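You operate a simulated robot arm through the tools that you are given. There is no shell and no other tool.

Carry out the task below with a simulated robot arm. There is one attempt and no reset: what you move stays moved.

JOB
Put things in order on the grey table. At the end: the clear green-cap bottle from the grey table stands where the grey plug stood; the grey plug from the grey table stands where the purple block stood; the purple block stands where the blue flow plug stood; the blue flow plug from the grey table is on the brown carton (marked "CLIPS"); whatever was shut is shut again. Leave all else as you found it, and nothing knocked over.
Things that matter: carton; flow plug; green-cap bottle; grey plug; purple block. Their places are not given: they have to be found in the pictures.

It is judged by the outcome, as a careful person would: the job done as asked, and still so three seconds after it is handed in. It fails if anything else is knocked over, pushed out of place, dropped, spilled or broken. Lids that push on must go on centred and level and be pressed home; caps that screw on are set level and turned clockwise until they are tight.

ROBOT AND FRAMES
A 6-joint arm with a two-finger parallel gripper, fixed in place. Base frame: the origin is at the foot of the arm, x ahead of it, y to its left, z up; the work surface is at about z = 0. Units: m, rad, N and s.
With the tool pointing down near the work surface it reaches from about 0.14 to 0.58 m from the base axis. Its first joint turns from -1.152 to 1.152 rad. Payload 2.1 kg.
The tool frame sits at the grasp point between the pads (the TCP): z along the fingers, y along the line on which they close. The tips reach 0.03 m beyond it. The gripper opens to 0.094 m. The fingers are 0.028 m wide and 0.01 m thick; the gripper's body (0.05 by 0.096 m) begins 0.055 m behind the TCP.
Orientation is told as [roll, pitch, yaw] about the base's x, y, z axes, in that order, counted from this pose: with the fingers straight down and closing along the base's y, the tool's x points along the base's -x, its y along +y and its z along -z.

CONTROLS
- The arm moves only by the tool move_arm. Its argument "series" is a list of rows, each a list of 7 numbers: the shift along the tool's x, y, z in m, then the turn, a rotation vector about the tool's x, y, z in rad, then the finger opening in m, from 0 to 0.094. In form: [[tx, ty, tz, ax, ay, az, grip], ...]. A call has 1 to 20 rows; each row shifts and turns the commanded pose from where the row before left it, along the tool's axes as they then stand. Each row takes 0.2 s and may step no farther than 0.05 m and 0.15 rad from the row before; otherwise, or with a gripper value out of range, the whole call is refused. Where a pose cannot be reached the arm comes as near as it can. A force on the tool above 40 N (or 10 N above the force at the start of the call, whichever is more), or a blocked arm, ends the call early, and 0.2 s more pass. The fingers move at their own pace (about 0.072 m/s each) and stop on an object; they squeeze with about 29 N. The grip force told is the motor's: it shows also when the fingers shut on nothing. Time passes only in rows, and 0.2 s behind the last, so rows that do not move let the fingers close. The reply holds the time, the measured pose of the TCP, the force on the tool along the base axes, the opening and the grip force, in the units named above and with some noise, with the torque about the TCP (base axes, N m) and any sound that the robot's microphone picked up.
- Cameras (640 x 400 px; columns grow to the right, rows downward): "scene" is fixed at [0.051, -0.3695, 0.4863]; the picture's right is [0.81, -0.59, 0.00], its down [-0.33, -0.45, -0.83] and it looks along [0.49, 0.67, -0.56] (base axes); focal length 214 px, centre (320, 200). "wrist" rides on the gripper at [0.076, 0.014, -0.102] in the tool frame; the picture's right is [-0.18, 0.98, 0.00], its down [-0.75, -0.14, -0.64] and it looks along [-0.63, -0.12, 0.77] (tool axes); focal length 243 px, centre (320, 200).
- grab_frame(camera): a new picture of that camera. No time passes.
- probe_pixels(camera, pixels): for up to 12 pixels [column, row] of the newest picture of that camera ("zoom" is the newest enlarged one), the place [x, y, z] in the base frame of the surface seen there, good to about 0.002 m. No time passes.
- enlarge(camera, box): a new picture of the part [left, top, right, bottom] of that camera's present view, enlarged. No time passes.
- sign_off(): hands the job in; it is judged then, once.

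Unless the task says otherwise, let go and move clear before handing in.

The tools are called as name(argument=value, ...) on one line, values as JSON. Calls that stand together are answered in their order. move_arm: Moves the arm, as the interface text tells. Its arguments: {"type":"object","properties":{"series":{"type":"array","items":{"type":"array","items":{"type":"number"}}}},"required":["series"]} The other tools are called the same way: grab_frame (camera) takes a picture; probe_pixels (camera, pixels) gives the place of the surface under pixels of a picture; enlarge (camera, box) takes an enlarged picture of a part of a camera's view; sign_off () hands the job in.

At the start:

```text
t: 0.0
tcp_pos: [0.2282, -0.1463, 0.3496]
tcp_rot: [-0.001, 0.0, -0.001]
ft_force: [0.0, 0.2, 0.5]
torque: [0.02, -0.01, 0.03]
gripper_width: 0.0942
grasp_force: 0.0
```

scene: 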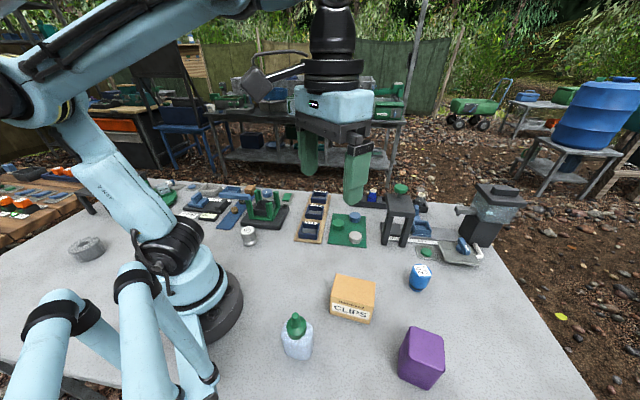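
wrist: 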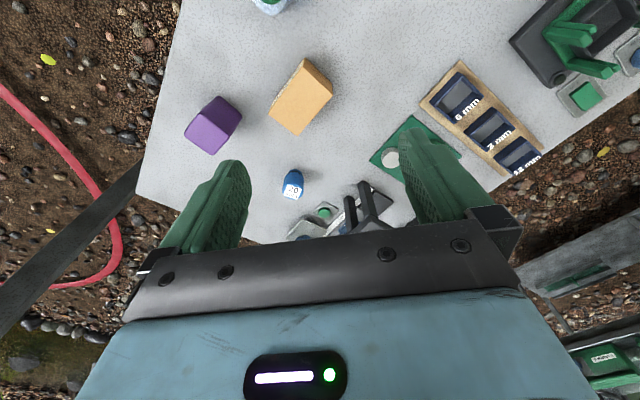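

The scene shows the green-cap bottle near (297,338), the CLIPS carton near (352,298), the purple block near (421,358) and a blue plug near (420,277). The grey plug isn't certain yet (maybe at (248,236)), so I'll enlarge to check.

enlarge(camera="scene", box=[140, 170, 340, 295])

enlarge(camera="scene", box=[320, 170, 520, 295])

enlarge(camera="scene", box=[260, 260, 480, 400])

enlarge(camera="scene", box=[0, 160, 160, 260])

```text
3.20 times, centred on (240, 232) of scene
```

zoom: 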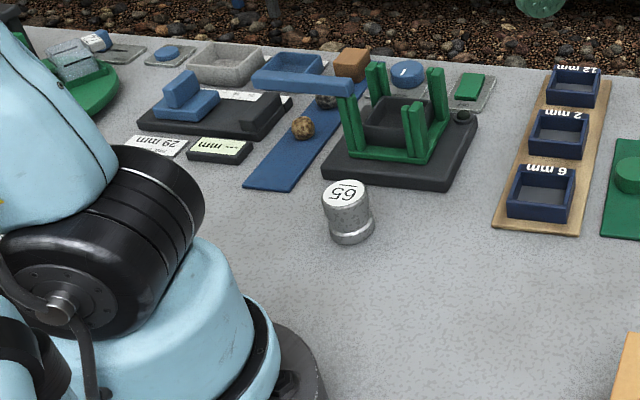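

```text
3.20 times, centred on (420, 232) of scene
```

zoom: 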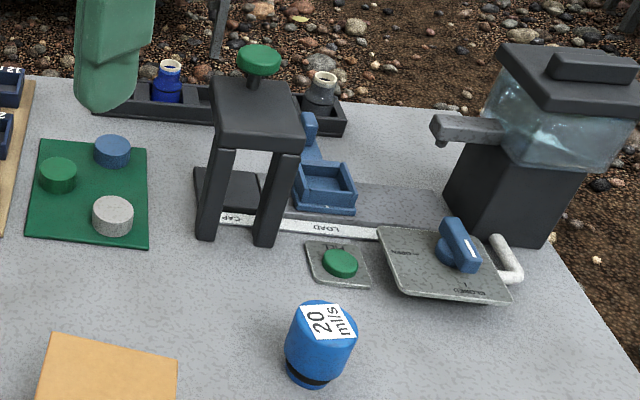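

```text
2.86 times, centred on (370, 330) of scene
```

zoom: 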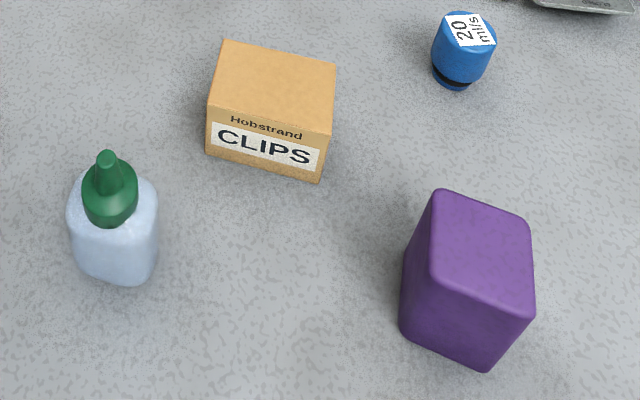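

```text
4.00 times, centred on (80, 210) of scene
```

zoom: 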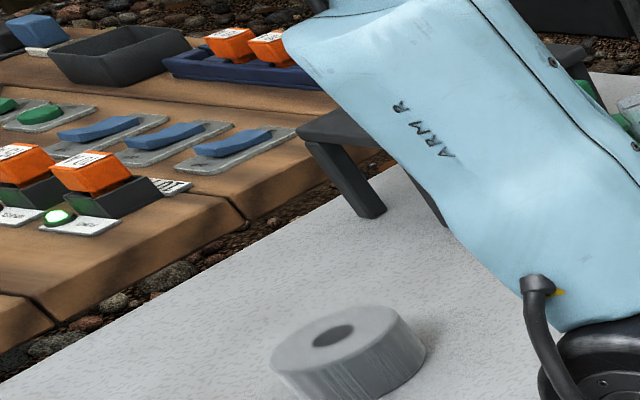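

The "65" cylinder at (248,236) matches the flow plug's shape, so I take it as the grey plug. Next I'll probe the surfaces of the key objects.

probe_pixels(camera="scene", pixels=[[421, 270], [420, 283], [352, 284], [345, 313], [424, 342], [420, 372], [248, 230], [249, 242], [296, 318], [299, 345], [297, 325], [87, 247]])

enlarge(camera="wrist", box=[160, 0, 360, 220])

```text
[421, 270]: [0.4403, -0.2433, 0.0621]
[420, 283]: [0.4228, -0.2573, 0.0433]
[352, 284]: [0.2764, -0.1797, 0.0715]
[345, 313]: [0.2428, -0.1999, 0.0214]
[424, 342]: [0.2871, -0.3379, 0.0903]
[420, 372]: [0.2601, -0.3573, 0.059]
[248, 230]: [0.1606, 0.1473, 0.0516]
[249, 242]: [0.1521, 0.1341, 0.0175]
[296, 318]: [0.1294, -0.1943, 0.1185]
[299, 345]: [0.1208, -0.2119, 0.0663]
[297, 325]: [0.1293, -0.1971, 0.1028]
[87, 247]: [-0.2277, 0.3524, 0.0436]
```

```text
1.82 times, centred on (260, 110) of wrist
```

zoom: 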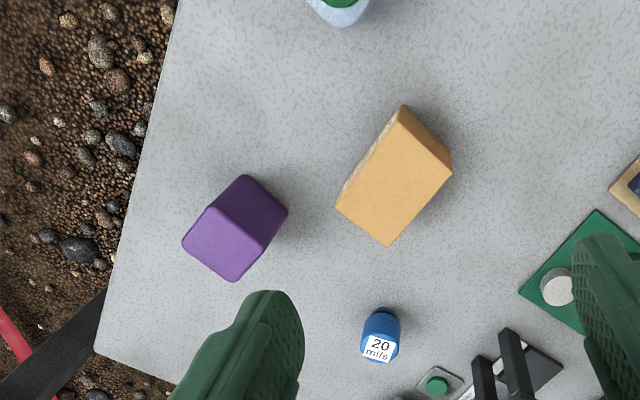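

The probes give rough places. Now I'll measure the purple block, the blue plug and the carton more closely from enlarged wrist views.

enlarge(camera="wrist", box=[170, 80, 260, 170])

enlarge(camera="scene", box=[380, 310, 460, 400])

```text
4.44 times, centred on (215, 125) of wrist
```

zoom: 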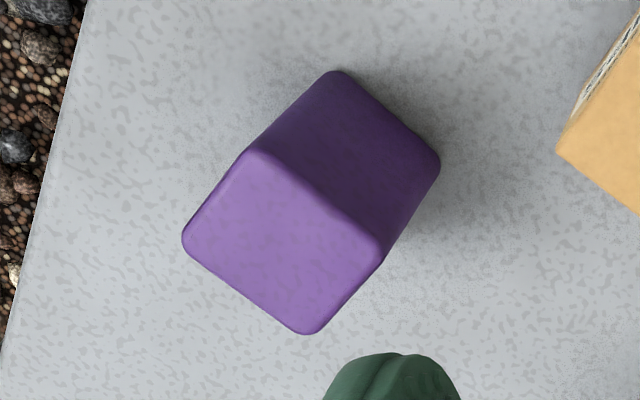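

```text
4.44 times, centred on (420, 355) of scene
```

zoom: 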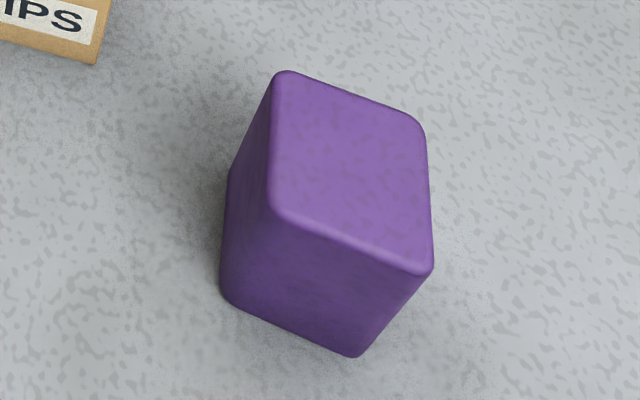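

The scene zoom shows the block's top corners near (285,78), (418,125), (425,265) and (274,205). I'll probe these along with the wrist pixels for the plug and carton.

probe_pixels(camera="zoom", pixels=[[285, 80], [415, 125], [422, 262], [278, 205], [350, 165], [345, 345], [230, 290], [250, 180], [340, 290], [350, 100], [428, 200], [350, 240]])

probe_pixels(camera="wrist", pixels=[[204, 122], [231, 116], [228, 120], [213, 152], [187, 135], [245, 118], [235, 105], [292, 192], [286, 190], [301, 190], [292, 200], [292, 184]])

enlarge(camera="wrist", box=[260, 50, 340, 140])

```text
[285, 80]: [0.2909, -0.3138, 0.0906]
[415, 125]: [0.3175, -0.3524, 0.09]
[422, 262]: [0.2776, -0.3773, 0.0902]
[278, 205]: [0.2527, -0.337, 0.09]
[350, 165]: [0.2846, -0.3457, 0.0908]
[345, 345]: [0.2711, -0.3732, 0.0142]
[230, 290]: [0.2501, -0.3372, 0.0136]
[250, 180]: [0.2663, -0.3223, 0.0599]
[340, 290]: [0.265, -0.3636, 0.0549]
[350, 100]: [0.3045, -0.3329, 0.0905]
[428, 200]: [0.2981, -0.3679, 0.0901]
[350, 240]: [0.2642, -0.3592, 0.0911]
```

```text
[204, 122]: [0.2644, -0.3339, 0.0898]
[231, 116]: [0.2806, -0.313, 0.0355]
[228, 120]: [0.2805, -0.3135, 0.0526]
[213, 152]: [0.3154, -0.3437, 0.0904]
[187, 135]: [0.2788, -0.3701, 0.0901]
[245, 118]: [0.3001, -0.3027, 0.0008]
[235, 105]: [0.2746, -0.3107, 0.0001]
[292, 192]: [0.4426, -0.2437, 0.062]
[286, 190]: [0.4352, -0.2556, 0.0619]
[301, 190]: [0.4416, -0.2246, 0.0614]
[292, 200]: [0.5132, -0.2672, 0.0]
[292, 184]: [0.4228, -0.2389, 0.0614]
```

```text
4.44 times, centred on (300, 95) of wrist
```

zoom: 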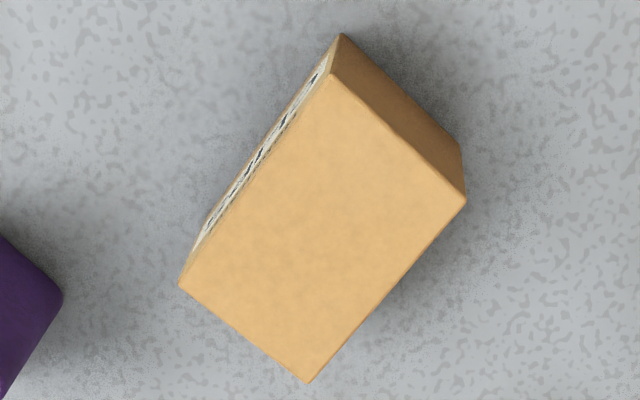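

The purple block's top is about 0.05 square, centred near (0.2845,-0.3455), 0.09 high and yawed about 33°. Next I'll probe the carton's top corners, at zoom pixels (335,80), (460,200), (307,378) and (185,285), and the surroundings.

probe_pixels(camera="zoom", pixels=[[335, 80], [460, 200], [307, 378], [185, 285], [320, 230]])

probe_pixels(camera="scene", pixels=[[417, 256], [433, 260], [445, 262], [425, 252], [410, 245], [270, 220], [290, 195], [241, 225], [256, 226], [248, 244], [297, 356], [440, 250]])

enlarge(camera="scene", box=[270, 300, 330, 370])

enlarge(camera="scene", box=[395, 225, 495, 300])

```text
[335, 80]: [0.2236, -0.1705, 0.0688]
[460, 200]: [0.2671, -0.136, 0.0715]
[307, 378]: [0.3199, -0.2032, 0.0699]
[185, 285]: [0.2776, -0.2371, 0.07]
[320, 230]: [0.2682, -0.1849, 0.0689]
```

```text
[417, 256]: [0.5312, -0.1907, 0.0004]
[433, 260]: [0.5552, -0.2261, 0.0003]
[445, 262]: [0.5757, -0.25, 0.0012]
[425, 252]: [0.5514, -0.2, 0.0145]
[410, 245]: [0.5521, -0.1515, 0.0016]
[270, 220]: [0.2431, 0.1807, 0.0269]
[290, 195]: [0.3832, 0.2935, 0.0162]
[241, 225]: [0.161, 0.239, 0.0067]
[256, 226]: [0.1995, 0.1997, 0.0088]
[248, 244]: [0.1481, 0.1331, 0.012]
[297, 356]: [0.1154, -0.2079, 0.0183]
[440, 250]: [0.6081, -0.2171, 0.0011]
```

```text
5.71 times, centred on (300, 335) of scene
```

zoom: 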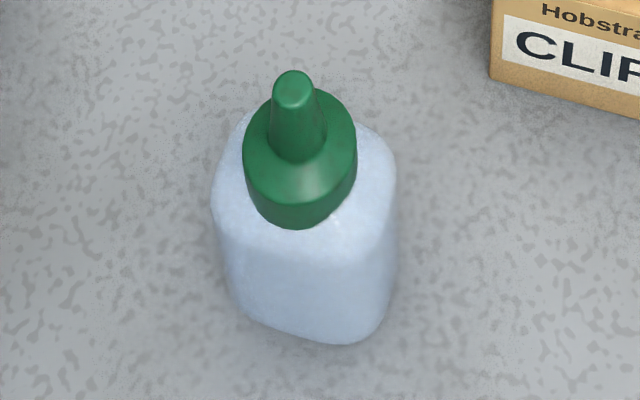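

```text
5.33 times, centred on (445, 262) of scene
```

zoom: 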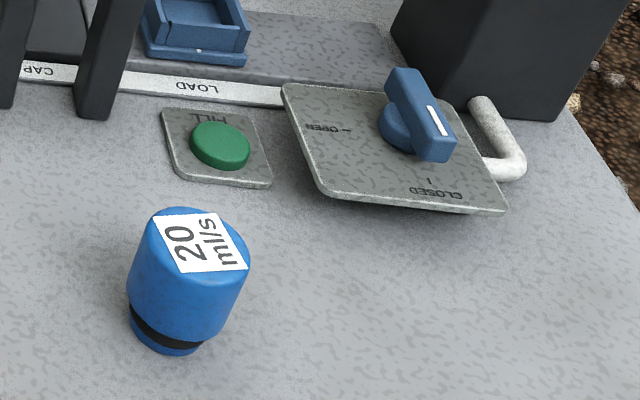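

The carton top is centred near (0.272,-0.187) at z≈0.070, and the blue plug is near (0.44,-0.241) with clear space around it. I'll move the arm closer to view the plug from above.

move_arm(series=[[-0.0264, -0.0188, 0.03, 0, 0, 0, 0.08], [-0.0264, -0.0188, 0.03, 0, 0, 0, 0.08], [-0.0264, -0.0188, 0.03, 0, 0, 0, 0.08], [-0.0264, -0.0188, 0.03, 0, 0, 0, 0.08], [-0.0264, -0.0188, 0.03, 0, 0, 0, 0.08], [0, 0, 0, 0, 0, 0, 0.08]])

grab_frame(camera="wrist")

```text
t: 1.4
tcp_pos: [0.3595, -0.2414, 0.2015]
tcp_rot: [0.0, 0.0, 0.001]
ft_force: [0.5, -0.9, -0.1]
torque: [-0.01, -0.01, 0.0]
gripper_width: 0.08
grasp_force: 0.1
```

```text
taken
```

wrist: 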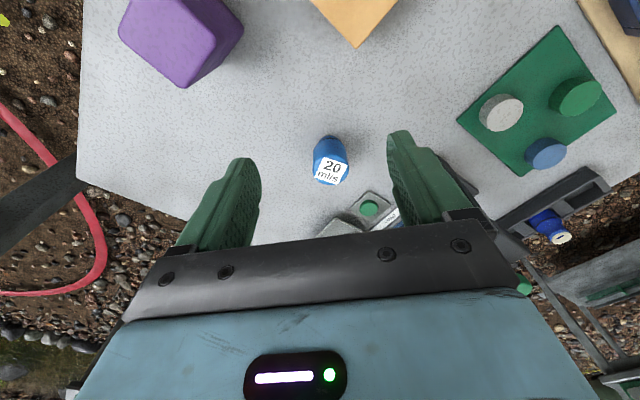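

enlarge(camera="wrist", box=[300, 125, 360, 195])

```text
5.71 times, centred on (330, 160) of wrist
```

zoom: 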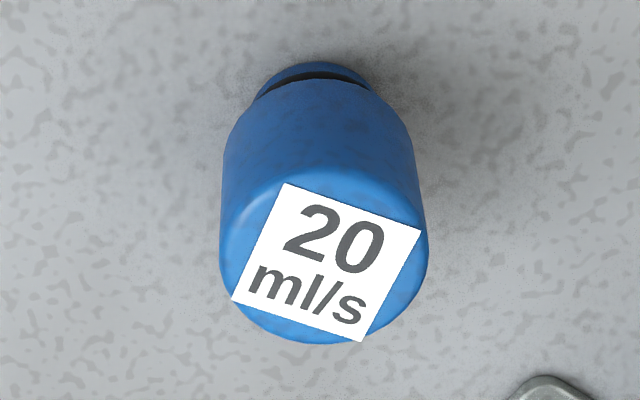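

The zoom shows the plug's top disc running from about (222,250) to (427,250), and from 170 to 343 in rows. I'll probe its rim and base.

probe_pixels(camera="zoom", pixels=[[226, 258], [422, 262], [324, 338], [324, 180], [324, 256], [310, 85], [310, 68], [310, 77], [310, 130], [260, 92], [365, 88], [230, 200]])

```text
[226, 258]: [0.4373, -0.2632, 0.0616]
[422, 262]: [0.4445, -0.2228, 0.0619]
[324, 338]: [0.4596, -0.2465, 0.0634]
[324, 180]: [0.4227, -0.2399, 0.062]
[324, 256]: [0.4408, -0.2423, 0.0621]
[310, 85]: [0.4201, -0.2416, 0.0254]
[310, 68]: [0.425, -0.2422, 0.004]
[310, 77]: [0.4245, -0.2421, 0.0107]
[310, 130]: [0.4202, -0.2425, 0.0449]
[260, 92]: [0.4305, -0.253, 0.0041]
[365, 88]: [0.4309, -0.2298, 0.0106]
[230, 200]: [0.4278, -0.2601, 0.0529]
```

The plug is centred at (0.441,-0.243) with a diameter of about 0.041, its top at 0.062 and a head that starts near z≈0.02. I'll go over it and down, still open.

move_arm(series=[[-0.0405, -0.001, 0.025, 0, 0, 0, 0.08], [-0.0405, -0.001, 0.025, 0, 0, 0, 0.08], [0, 0, 0.035, 0, 0, 0, 0.08], [0, 0, 0.035, 0, 0, 0, 0.08], [0, 0, 0.033, 0, 0, 0, 0.08], [0, 0, 0, 0, 0, 0, 0.08]])

grab_frame(camera="wrist")

grab_frame(camera="scene")

```text
t: 2.8
tcp_pos: [0.4392, -0.2423, 0.0452]
tcp_rot: [-0.001, 0.001, 0.0]
ft_force: [0.2, 0.5, -0.3]
torque: [0.02, -0.01, 0.01]
gripper_width: 0.0799
grasp_force: 0.0
```

```text
taken
```

wrist: 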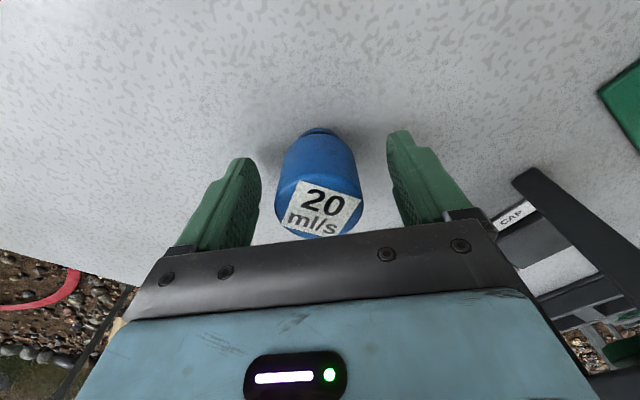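

```text
taken
```

scene: 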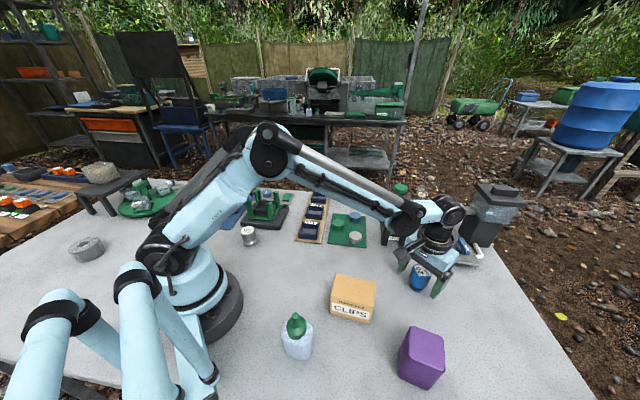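

The plug sits between the pads, in line with them. I'll close on it.

move_arm(series=[[-0.001, 0, 0, 0, 0, 0, 0.03], [0, 0, 0, 0, 0, 0, 0.03], [0, 0, 0, 0, 0, 0, 0.03], [0, 0, 0, 0, 0, 0, 0.03]])

```text
t: 3.8
tcp_pos: [0.4411, -0.2431, 0.0443]
tcp_rot: [0.0, 0.0, 0.001]
ft_force: [-0.4, 0.0, -0.4]
torque: [-0.03, -0.02, -0.02]
gripper_width: 0.043
grasp_force: 29.0
```

The grip holds at 0.043 m and 29 N. I'll lift and carry it over the carton.

move_arm(series=[[0, 0, -0.03, 0, 0, 0, 0.03], [0, 0, -0.045, 0, 0, 0, 0.03], [0, 0, -0.045, 0, 0, 0, 0.03], [0.0423, 0.014, 0, 0, 0, 0, 0.03], [0.0423, 0.014, 0, 0, 0, 0, 0.03], [0.0423, 0.014, 0, 0, 0, 0, 0.03], [0.0423, 0.014, 0, 0, 0, 0, 0.03], [0, 0, 0, 0, 0, 0, 0.03], [0, 0, 0, 0, 0, 0, 0.03]])

grab_frame(camera="wrist")

grab_frame(camera="scene")

```text
t: 5.8
tcp_pos: [0.2723, -0.1869, 0.1677]
tcp_rot: [0.0, 0.0, 0.001]
ft_force: [0.3, 0.1, -0.9]
torque: [-0.02, 0.0, 0.02]
gripper_width: 0.043
grasp_force: 29.0
```

```text
taken
```

wrist: 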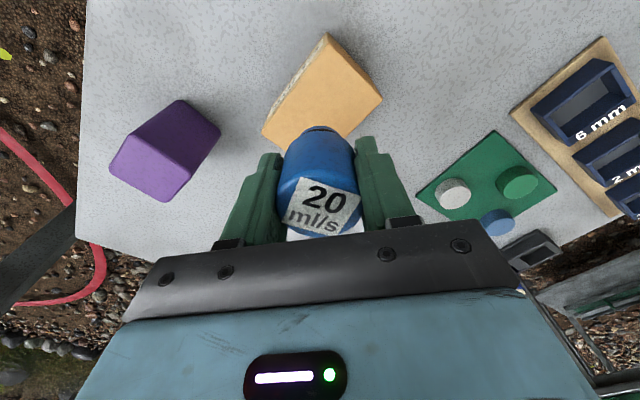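

```text
taken
```

scene: 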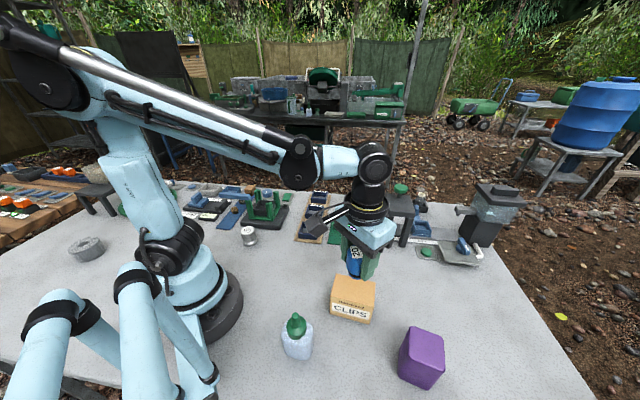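

The plug hangs over the carton's middle at (0.272,-0.187). I'll lower it most of the way, then take small steps until the force shows contact.

move_arm(series=[[0, 0, 0.02, 0, 0, 0, 0.03], [0, 0, 0.02, 0, 0, 0, 0.03], [0, 0, 0.005, 0, 0, 0, 0.03], [0, 0, 0, 0, 0, 0, 0.03], [0, 0, 0, 0, 0, 0, 0.03]])

grab_frame(camera="scene")

enlarge(camera="scene", box=[310, 220, 410, 340])

```text
t: 7.0
tcp_pos: [0.275, -0.1862, 0.1222]
tcp_rot: [-0.001, 0.0, 0.001]
ft_force: [0.4, 0.6, -1.3]
torque: [0.03, 0.0, 0.0]
gripper_width: 0.0429
grasp_force: 29.2
```

```text
taken
```

scene: 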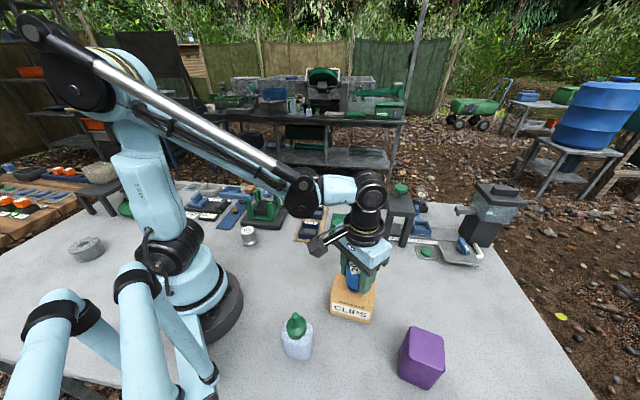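

```text
3.33 times, centred on (360, 280) of scene
```

zoom: 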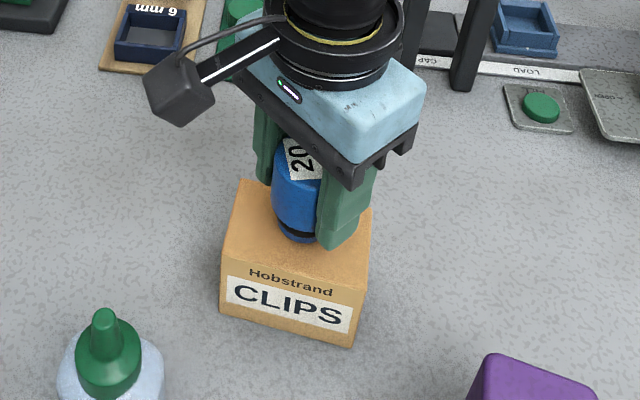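

No contact shows yet (z 0.122), so I'll go down in small steps.

move_arm(series=[[0, 0, 0.0015, 0, 0, 0, 0.03], [0, 0, 0.0015, 0, 0, 0, 0.03], [0, 0, 0, 0, 0, 0, 0.03]])

```text
t: 7.8
tcp_pos: [0.2739, -0.1874, 0.1183]
tcp_rot: [0.0, 0.0, -0.001]
ft_force: [-0.6, 0.3, -0.5]
torque: [0.0, -0.04, -0.03]
gripper_width: 0.043
grasp_force: 29.0
```

move_arm(series=[[0, 0, 0.001, 0, 0, 0, 0.03], [0, 0, 0.001, 0, 0, 0, 0.03], [0, 0, 0, 0, 0, 0, 0.03]])

enlarge(camera="scene", box=[330, 260, 380, 330])

```text
t: 8.6
tcp_pos: [0.273, -0.187, 0.1155]
tcp_rot: [0.0, 0.0, 0.0]
ft_force: [-0.4, 1.0, -0.7]
torque: [0.04, 0.07, -0.03]
gripper_width: 0.0429
grasp_force: 28.4
```

```text
5.71 times, centred on (355, 295) of scene
```

zoom: 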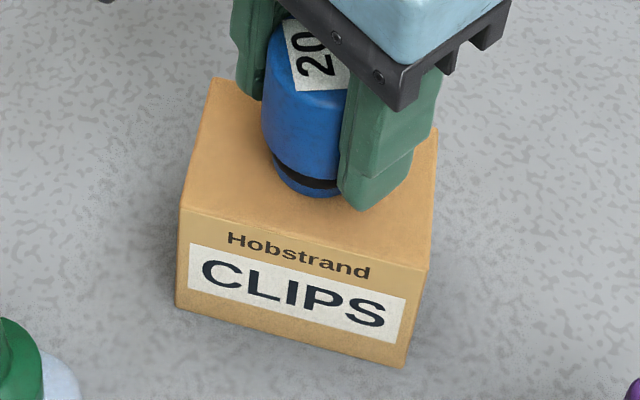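

Still no clear push-back at z 0.1155. I'll go on 1 mm at a time.

move_arm(series=[[0, 0, 0.001, 0, 0, 0, 0.03], [0, 0, 0, 0, 0, 0, 0.03]])

```text
t: 9.2
tcp_pos: [0.2739, -0.1869, 0.1157]
tcp_rot: [-0.001, 0.0, -0.002]
ft_force: [-0.4, 0.7, -0.9]
torque: [-0.01, -0.02, 0.0]
gripper_width: 0.0428
grasp_force: 29.5
```

move_arm(series=[[0, 0, 0.001, 0, 0, 0, 0.03], [0, 0, 0, 0, 0, 0, 0.03]])

enlarge(camera="scene", box=[340, 275, 370, 305])

```text
t: 9.8
tcp_pos: [0.2741, -0.1883, 0.114]
tcp_rot: [-0.001, 0.001, -0.001]
ft_force: [-1.4, -2.0, 21.7]
torque: [-0.07, 0.08, 0.02]
gripper_width: 0.0433
grasp_force: 29.0
```

```text
13.33 times, centred on (355, 290) of scene
```

zoom: 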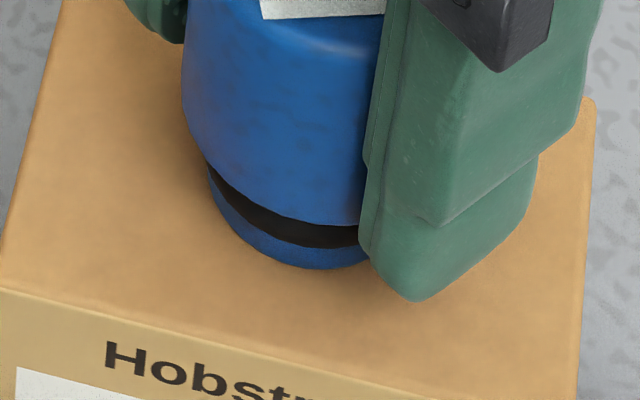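

Contact: 21.7 N upward. I'll ease off 0.7 mm, open gently and rise.

move_arm(series=[[0, 0, -0.0007, 0, 0, 0, 0.03], [0, 0, 0, 0, 0, 0, 0.045], [0, 0, 0, 0, 0, 0, 0.05], [0, 0, 0, 0, 0, 0, 0.07], [0, 0, 0, 0, 0, 0, 0.075], [0, 0, -0.02, 0, 0, 0, 0.075], [0, 0, -0.045, 0, 0, 0, 0.075], [0, 0, -0.045, 0, 0, 0, 0.08]])

grab_frame(camera="scene")

grab_frame(camera="wrist")

enlarge(camera="scene", box=[320, 240, 400, 330])

```text
t: 11.6
tcp_pos: [0.2738, -0.1859, 0.2237]
tcp_rot: [0.001, 0.0, 0.002]
ft_force: [0.2, -0.1, 0.5]
torque: [0.02, -0.04, 0.01]
gripper_width: 0.0801
grasp_force: 0.1
```

```text
taken
```

scene: 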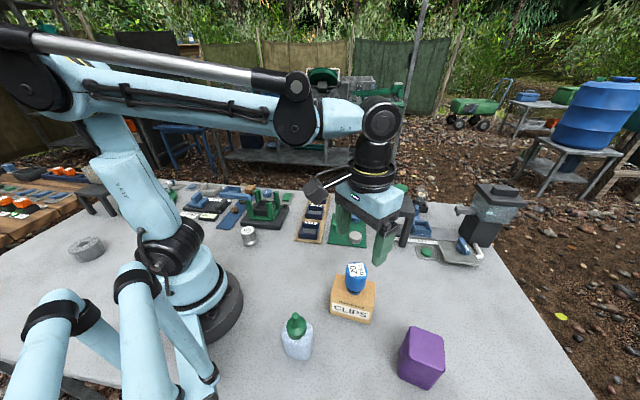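

```text
taken
```

wrist: 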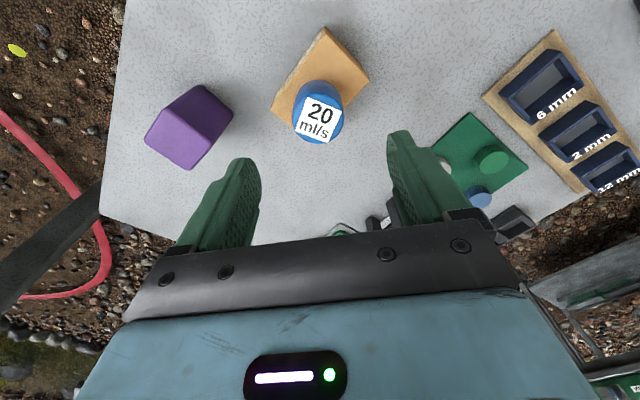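

```text
4.44 times, centred on (360, 285) of scene
```

zoom: 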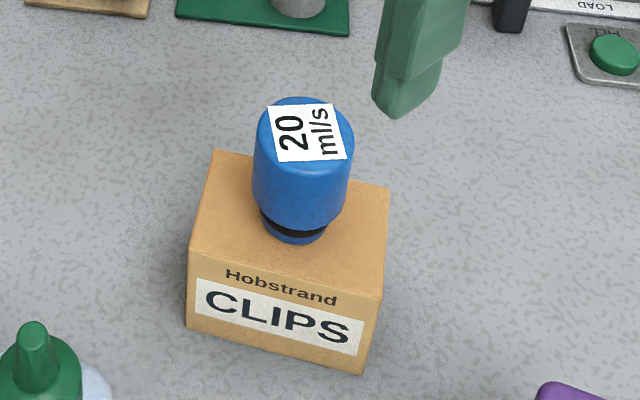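

The blue plug stands on the carton, and the carton hasn't moved. Now the purple block: I'll yaw the tool about -56.5° to match its faces and move above it.

move_arm(series=[[0, 0, -0.01, 0, 0, 0.1409, 0.085], [0, 0, 0, 0, 0, 0.1409, 0.085], [0, 0, 0, 0, 0, 0.1409, 0.085], [0, 0, 0, 0, 0, 0.1409, 0.085], [0, 0, 0, 0, 0, 0.1409, 0.085], [0, 0, 0, 0, 0, 0.1409, 0.085], [0, 0, 0, 0, 0, 0.1409, 0.085], [-0.0347, -0.0198, 0.005, 0, 0, 0, 0.085], [-0.0347, -0.0198, 0.005, 0, 0, 0, 0.085], [-0.0347, -0.0198, 0.005, 0, 0, 0, 0.085], [-0.0347, -0.0198, 0.005, 0, 0, 0, 0.085], [0, 0, 0, 0, 0, 0, 0.085], [0, 0, 0, 0, 0, 0, 0.085]])

grab_frame(camera="wrist")

grab_frame(camera="scene")

```text
t: 14.4
tcp_pos: [0.2842, -0.3478, 0.215]
tcp_rot: [0.0, 0.0, -0.986]
ft_force: [-0.6, 0.7, -0.9]
torque: [0.03, -0.02, -0.01]
gripper_width: 0.0844
grasp_force: 0.0
```

```text
taken
```

wrist: 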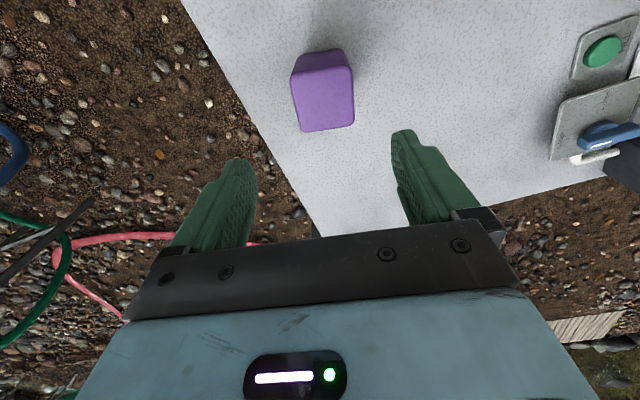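

```text
taken
```

scene: 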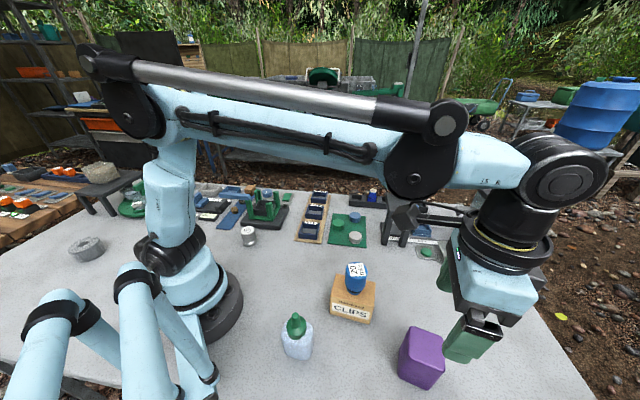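

The block appears near (322,95) in the wrist view. I'll zoom in and re-measure its top face before descending.

enlarge(camera="wrist", box=[280, 40, 370, 140])

```text
4.00 times, centred on (325, 90) of wrist
```

zoom: 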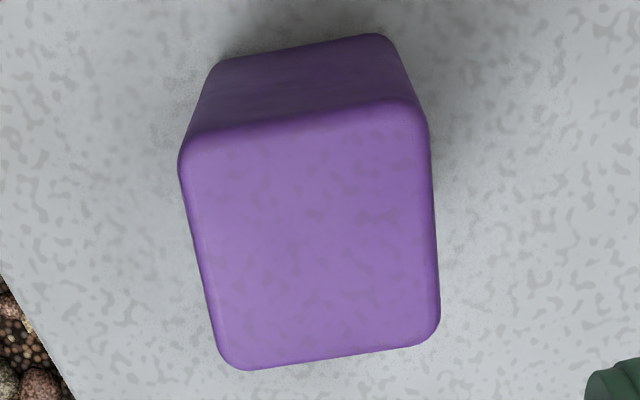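

probe_pixels(camera="zoom", pixels=[[186, 190], [202, 270], [214, 330], [428, 160], [434, 230], [436, 300], [240, 140], [310, 125], [380, 112], [270, 365], [330, 358], [390, 350]])

```text
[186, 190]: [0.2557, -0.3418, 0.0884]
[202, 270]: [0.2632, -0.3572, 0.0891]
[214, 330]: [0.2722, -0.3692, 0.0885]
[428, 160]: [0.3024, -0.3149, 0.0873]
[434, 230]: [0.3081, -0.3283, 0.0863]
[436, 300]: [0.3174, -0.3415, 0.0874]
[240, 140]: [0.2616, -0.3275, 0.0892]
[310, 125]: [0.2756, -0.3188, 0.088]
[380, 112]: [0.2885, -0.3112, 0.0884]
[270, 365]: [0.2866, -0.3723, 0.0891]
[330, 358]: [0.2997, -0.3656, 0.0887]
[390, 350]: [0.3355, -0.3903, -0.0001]
```

The re-measured block centre is (0.286,-0.344), with its faces at about 31°. I'll turn 2.6° more, shift slightly and come down around it with the gripper open.

move_arm(series=[[0.0024, 0.0035, 0, 0, 0, 0.045, 0.088], [0, 0, 0.04, 0, 0, 0, 0.088], [0, 0, 0, 0, 0, 0, 0.088], [0, 0, 0, 0, 0, 0, 0.088]])

grab_frame(camera="wrist")

```text
t: 15.4
tcp_pos: [0.2858, -0.3426, 0.1745]
tcp_rot: [0.0, -0.001, -1.033]
ft_force: [-0.1, 0.3, -0.2]
torque: [-0.01, 0.04, -0.02]
gripper_width: 0.0878
grasp_force: 0.0
```

```text
taken
```

wrist: 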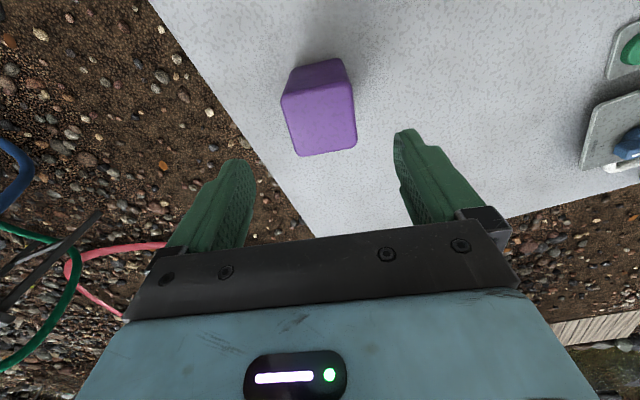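

The tool is aligned and the fingers straddle the block's columns. I'll descend to TCP z≈0.055.

move_arm(series=[[0, 0, 0.04, 0, 0, 0, 0.088], [0, 0, 0.04, 0, 0, 0, 0.088], [0, 0, 0.038, 0, 0, 0, 0.088], [0, 0, 0, 0, 0, 0, 0.088], [0, 0, 0, 0, 0, 0, 0.088]])

grab_frame(camera="wrist")

enlarge(camera="scene", box=[360, 270, 500, 400])

```text
t: 16.6
tcp_pos: [0.2825, -0.3441, 0.0569]
tcp_rot: [0.002, -0.001, -1.032]
ft_force: [0.6, 0.2, -0.6]
torque: [0.01, 0.03, -0.02]
gripper_width: 0.0881
grasp_force: 0.1
```

```text
taken
```

wrist: 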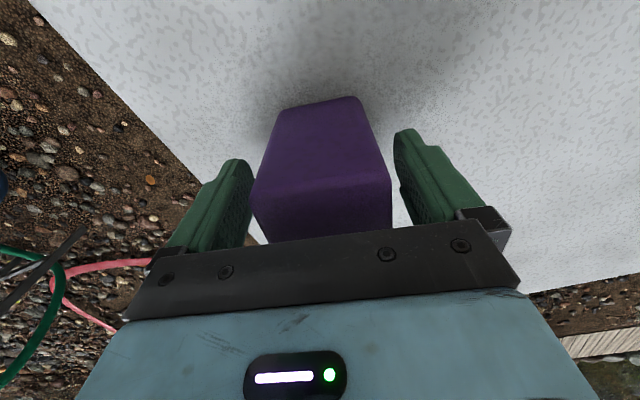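

```text
3.08 times, centred on (430, 335) of scene
```

zoom: 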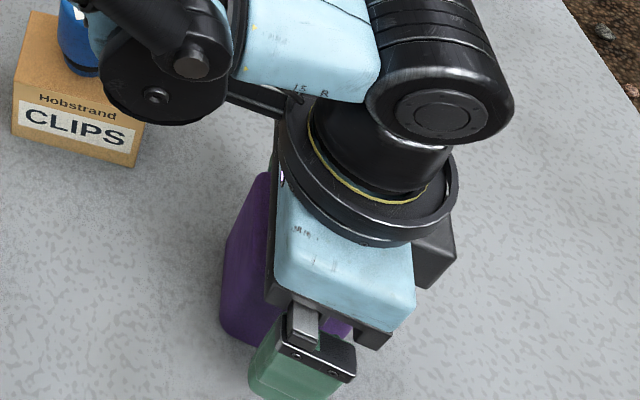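

The block is between the pads. Closing.

move_arm(series=[[0, 0, 0, 0, 0, 0, 0.06], [0, 0, 0, 0, 0, 0, 0.04], [0, 0, 0, 0, 0, 0, 0.04], [0, 0, 0, 0, 0, 0, 0.04]])

grab_frame(camera="scene")

```text
t: 17.6
tcp_pos: [0.2843, -0.344, 0.0561]
tcp_rot: [0.0, 0.0, -1.033]
ft_force: [0.5, 0.3, 0.4]
torque: [-0.01, -0.01, 0.03]
gripper_width: 0.0599
grasp_force: 29.2
```

```text
taken
```

scene: 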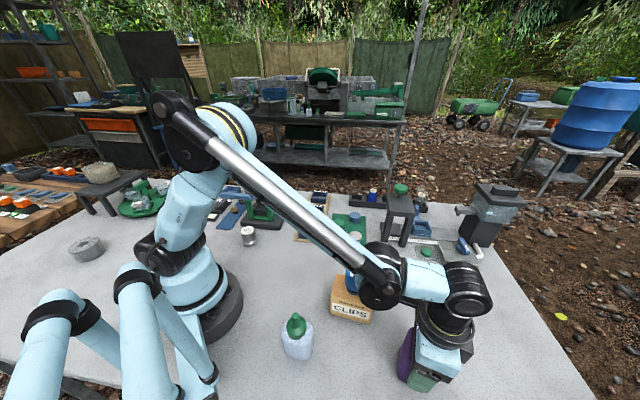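

The block is gripped at 0.060 m. I'll lift straight up, then carry it to over the blue plug's old place (0.441,-0.243).

move_arm(series=[[0, 0, -0.02, 0, 0, 0, 0.04], [0, 0, -0.04, 0, 0, 0, 0.04], [0, 0, -0.04, 0, 0, 0, 0.04], [0.0016, 0.0373, 0, 0, 0, 0, 0.04], [0.0016, 0.0373, 0, 0, 0, 0, 0.04], [0.0016, 0.0373, 0, 0, 0, 0, 0.04], [0.0016, 0.0373, 0, 0, 0, 0, 0.04], [0, 0.0373, 0, 0, 0, 0, 0.04], [0, 0, 0, 0, 0, 0, 0.04], [0, 0, 0, 0, 0, 0, 0.04]])

grab_frame(camera="scene")

grab_frame(camera="wrist")

```text
t: 19.8
tcp_pos: [0.4407, -0.2417, 0.156]
tcp_rot: [0.001, -0.001, -1.032]
ft_force: [-0.1, -0.5, -2.6]
torque: [-0.01, -0.01, 0.0]
gripper_width: 0.06
grasp_force: 29.6
```

```text
taken
```

scene: 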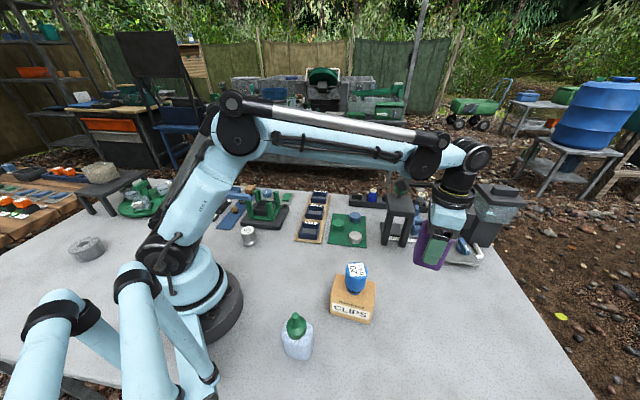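

```text
taken
```

wrist: 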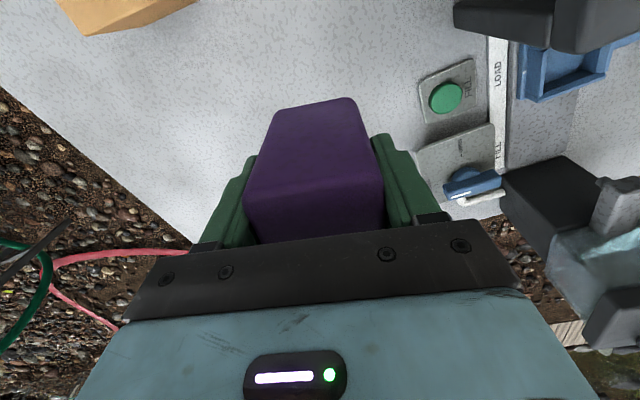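

The block is over the target at (0.441,-0.242) with clear space below. Lowering.

move_arm(series=[[0, 0, 0.04, 0, 0, 0, 0.04], [0, 0, 0.035, 0, 0, 0, 0.04], [0, 0, 0.018, 0, 0, 0, 0.04], [0, 0, 0.002, 0, 0, 0, 0.04], [0, 0, 0.001, 0, 0, 0, 0.04], [0, 0, 0, 0, 0, 0, 0.04], [0, 0, 0, 0, 0, 0, 0.04]])

enlarge(camera="scene", box=[380, 200, 480, 320])

```text
t: 21.4
tcp_pos: [0.4421, -0.2412, 0.0603]
tcp_rot: [0.001, -0.002, -1.033]
ft_force: [0.7, -0.4, -1.6]
torque: [0.0, 0.01, 0.02]
gripper_width: 0.0598
grasp_force: 28.8
```

```text
3.33 times, centred on (430, 260) of scene
```

zoom: 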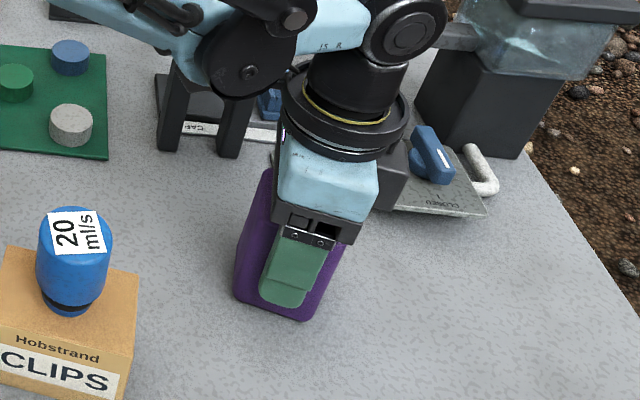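

Just above the table now. I'll take small steps to contact.

move_arm(series=[[0, 0, 0.001, 0, 0, 0, 0.04], [0, 0, 0.001, 0, 0, 0, 0.04], [0, 0, 0, 0, 0, 0, 0.04]])

```text
t: 22.2
tcp_pos: [0.442, -0.2401, 0.0597]
tcp_rot: [0.0, -0.001, -1.031]
ft_force: [0.3, 0.0, -1.2]
torque: [-0.03, 0.03, -0.02]
gripper_width: 0.0601
grasp_force: 29.2
```

move_arm(series=[[-0.001, -0.0018, 0.0005, 0, 0, 0, 0.04], [0, 0, 0.001, 0, 0, 0, 0.04], [0, 0, 0, 0, 0, 0, 0.04]])

```text
t: 23.0
tcp_pos: [0.4416, -0.2427, 0.0572]
tcp_rot: [0.001, -0.001, -1.031]
ft_force: [-0.5, 0.7, -1.6]
torque: [0.02, -0.01, 0.02]
gripper_width: 0.06
grasp_force: 28.9
```

No contact yet at z≈0.057, so I'll continue.

move_arm(series=[[0, 0, 0.001, 0, 0, 0, 0.04], [0, 0, 0, 0, 0, 0, 0.04]])

```text
t: 23.6
tcp_pos: [0.4412, -0.2434, 0.0572]
tcp_rot: [-0.001, 0.0, -1.032]
ft_force: [-0.1, -0.7, 18.3]
torque: [-0.01, -0.01, 0.02]
gripper_width: 0.0599
grasp_force: 29.3
```

Contact at 18 N. I'll ease off, release and rise.

move_arm(series=[[0, 0, -0.0006, 0, 0, 0, 0.04], [0, 0, 0, 0, 0, 0, 0.061], [0, 0, 0, 0, 0, 0, 0.068], [0, 0, 0, 0, 0, 0, 0.088], [0, 0, 0, 0, 0, 0, 0.088], [0, 0, -0.02, 0, 0, 0, 0.088], [0, 0, -0.04, 0, 0, 0, 0.088], [0, 0, -0.045, 0, 0, 0, 0.088], [0, 0, -0.045, 0, 0, 0, 0.088], [0, 0, 0, 0, 0, 0, 0.088]])

grab_frame(camera="scene")

enlarge(camera="scene", box=[330, 220, 480, 330])

grab_frame(camera="wrist")

```text
t: 25.8
tcp_pos: [0.4399, -0.2434, 0.2101]
tcp_rot: [0.0, 0.0, -1.03]
ft_force: [0.0, 0.5, 0.6]
torque: [0.03, 0.0, 0.0]
gripper_width: 0.088
grasp_force: 0.0
```

```text
taken
```

scene: 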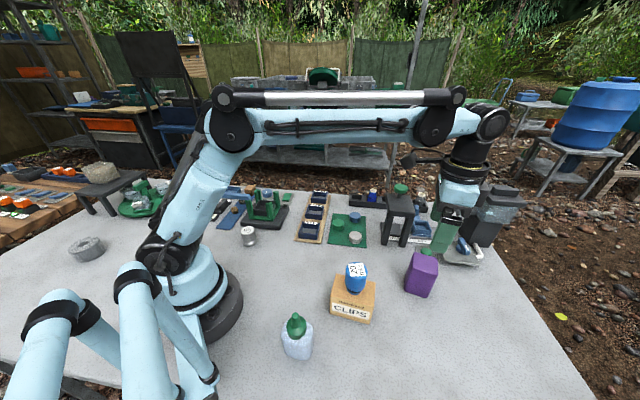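

```text
3.64 times, centred on (405, 275) of scene
```

zoom: 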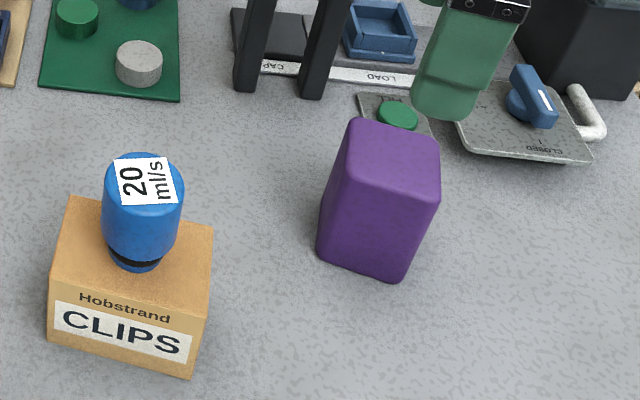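

```text
taken
```

wrist: 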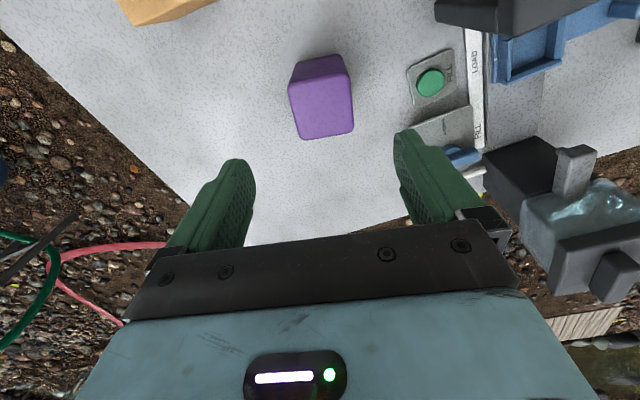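

The block stands upright at the plug's old place. Next is the grey plug: I'll retreat high and turn the tool to about +45° on the way.

move_arm(series=[[0.0396, -0.0035, -0.0083, 0, 0, 0, 0.088], [0.0396, -0.0035, -0.0083, 0, 0, 0, 0.088], [0.0396, -0.0035, -0.0083, 0, 0, 0, 0.088], [0.0396, -0.0035, -0.0083, 0, 0, 0, 0.088], [0.0396, -0.0035, -0.0083, 0, 0, 0, 0.088], [0.0396, -0.0035, -0.0083, 0, 0, 0, 0.088], [0, 0, 0, 0, 0, -0.1397, 0.088], [0, 0, 0, 0, 0, -0.1397, 0.088], [0, 0, 0, 0, 0, -0.1397, 0.088], [0, 0, 0, 0, 0, -0.1397, 0.088], [0, 0, 0, 0, 0, -0.1397, 0.088], [0, 0, 0, 0, 0, -0.1397, 0.088], [0, 0, 0, 0, 0, -0.1397, 0.088], [0, 0, 0, 0, 0, -0.1397, 0.088], [0, 0, 0, 0, 0, -0.1397, 0.088], [0, 0, 0, 0, 0, -0.1397, 0.088], [0, 0, 0, 0, 0, -0.1397, 0.088], [0, 0, 0, 0, 0, -0.1397, 0.088], [0, 0, 0, 0, 0, -0.1397, 0.088]])

grab_frame(camera="wrist")

grab_frame(camera="scene")

```text
t: 29.8
tcp_pos: [0.3008, -0.0502, 0.2564]
tcp_rot: [0.0, -0.001, 0.787]
ft_force: [-0.3, 0.0, 0.8]
torque: [-0.03, 0.01, 0.0]
gripper_width: 0.0877
grasp_force: 0.1
```

```text
taken
```

wrist: 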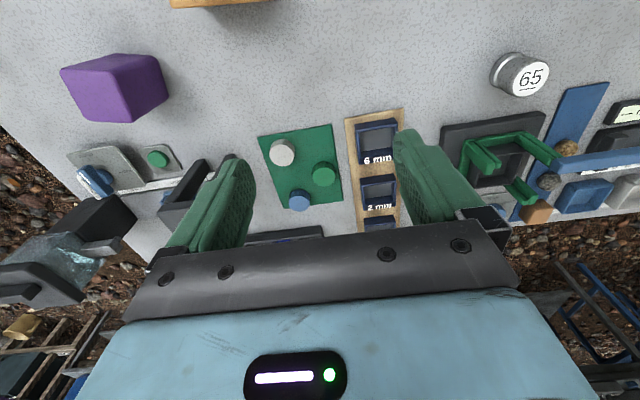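

```text
taken
```

scene: 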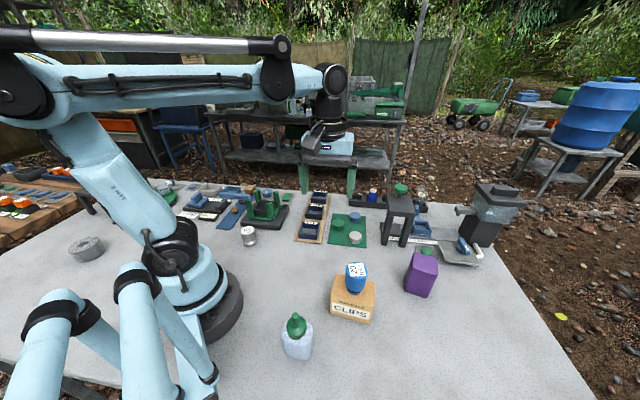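

The "65" plug is now at wrist pixel (525,72). I'll move over it at z≈0.21.

move_arm(series=[[-0.0053, 0.0395, 0.0067, 0, 0, 0, 0.088], [-0.0053, 0.0395, 0.0067, 0, 0, 0, 0.088], [-0.0053, 0.0395, 0.0067, 0, 0, 0, 0.088], [-0.0053, 0.0395, 0.0067, 0, 0, 0, 0.088], [-0.0053, 0.0395, 0.0067, 0, 0, 0, 0.088], [-0.0053, 0.0395, 0.0067, 0, 0, 0, 0.088], [0, 0, 0, 0, 0, 0, 0.088]])

grab_frame(camera="wrist")

grab_frame(camera="scene")

```text
t: 31.4
tcp_pos: [0.1555, 0.1382, 0.2172]
tcp_rot: [-0.001, 0.0, 0.783]
ft_force: [-0.9, 0.2, -0.5]
torque: [0.03, 0.01, -0.02]
gripper_width: 0.0881
grasp_force: 0.0
```

```text
taken
```

wrist: 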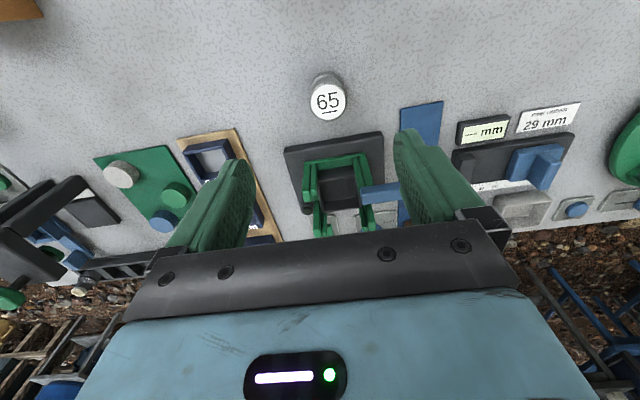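

```text
taken
```

scene: 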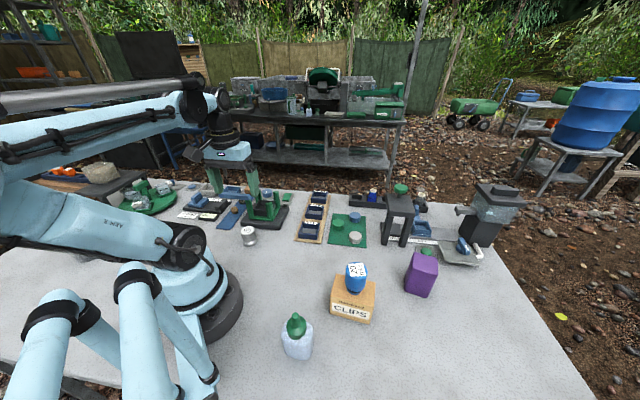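

enlarge(camera="wrist", box=[300, 65, 355, 125])

probe_pixels(camera="wrist", pixels=[[310, 100], [346, 102], [328, 119], [328, 84], [328, 101], [325, 74], [284, 150], [385, 133], [330, 145], [305, 162], [371, 155], [405, 130]])

```text
6.67 times, centred on (328, 95) of wrist
```

zoom: 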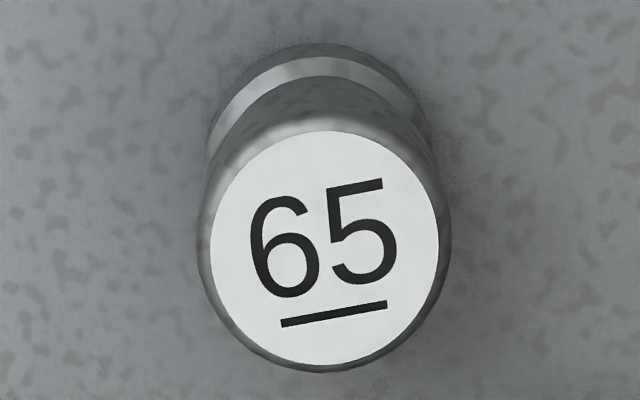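

```text
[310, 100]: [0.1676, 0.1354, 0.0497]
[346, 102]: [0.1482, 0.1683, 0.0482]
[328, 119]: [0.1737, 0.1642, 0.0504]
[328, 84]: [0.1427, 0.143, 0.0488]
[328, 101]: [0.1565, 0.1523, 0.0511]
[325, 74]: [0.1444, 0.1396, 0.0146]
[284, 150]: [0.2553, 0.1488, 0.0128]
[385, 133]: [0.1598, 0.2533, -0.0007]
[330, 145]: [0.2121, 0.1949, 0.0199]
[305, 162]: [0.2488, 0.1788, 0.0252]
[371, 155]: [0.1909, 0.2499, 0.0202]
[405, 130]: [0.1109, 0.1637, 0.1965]
```

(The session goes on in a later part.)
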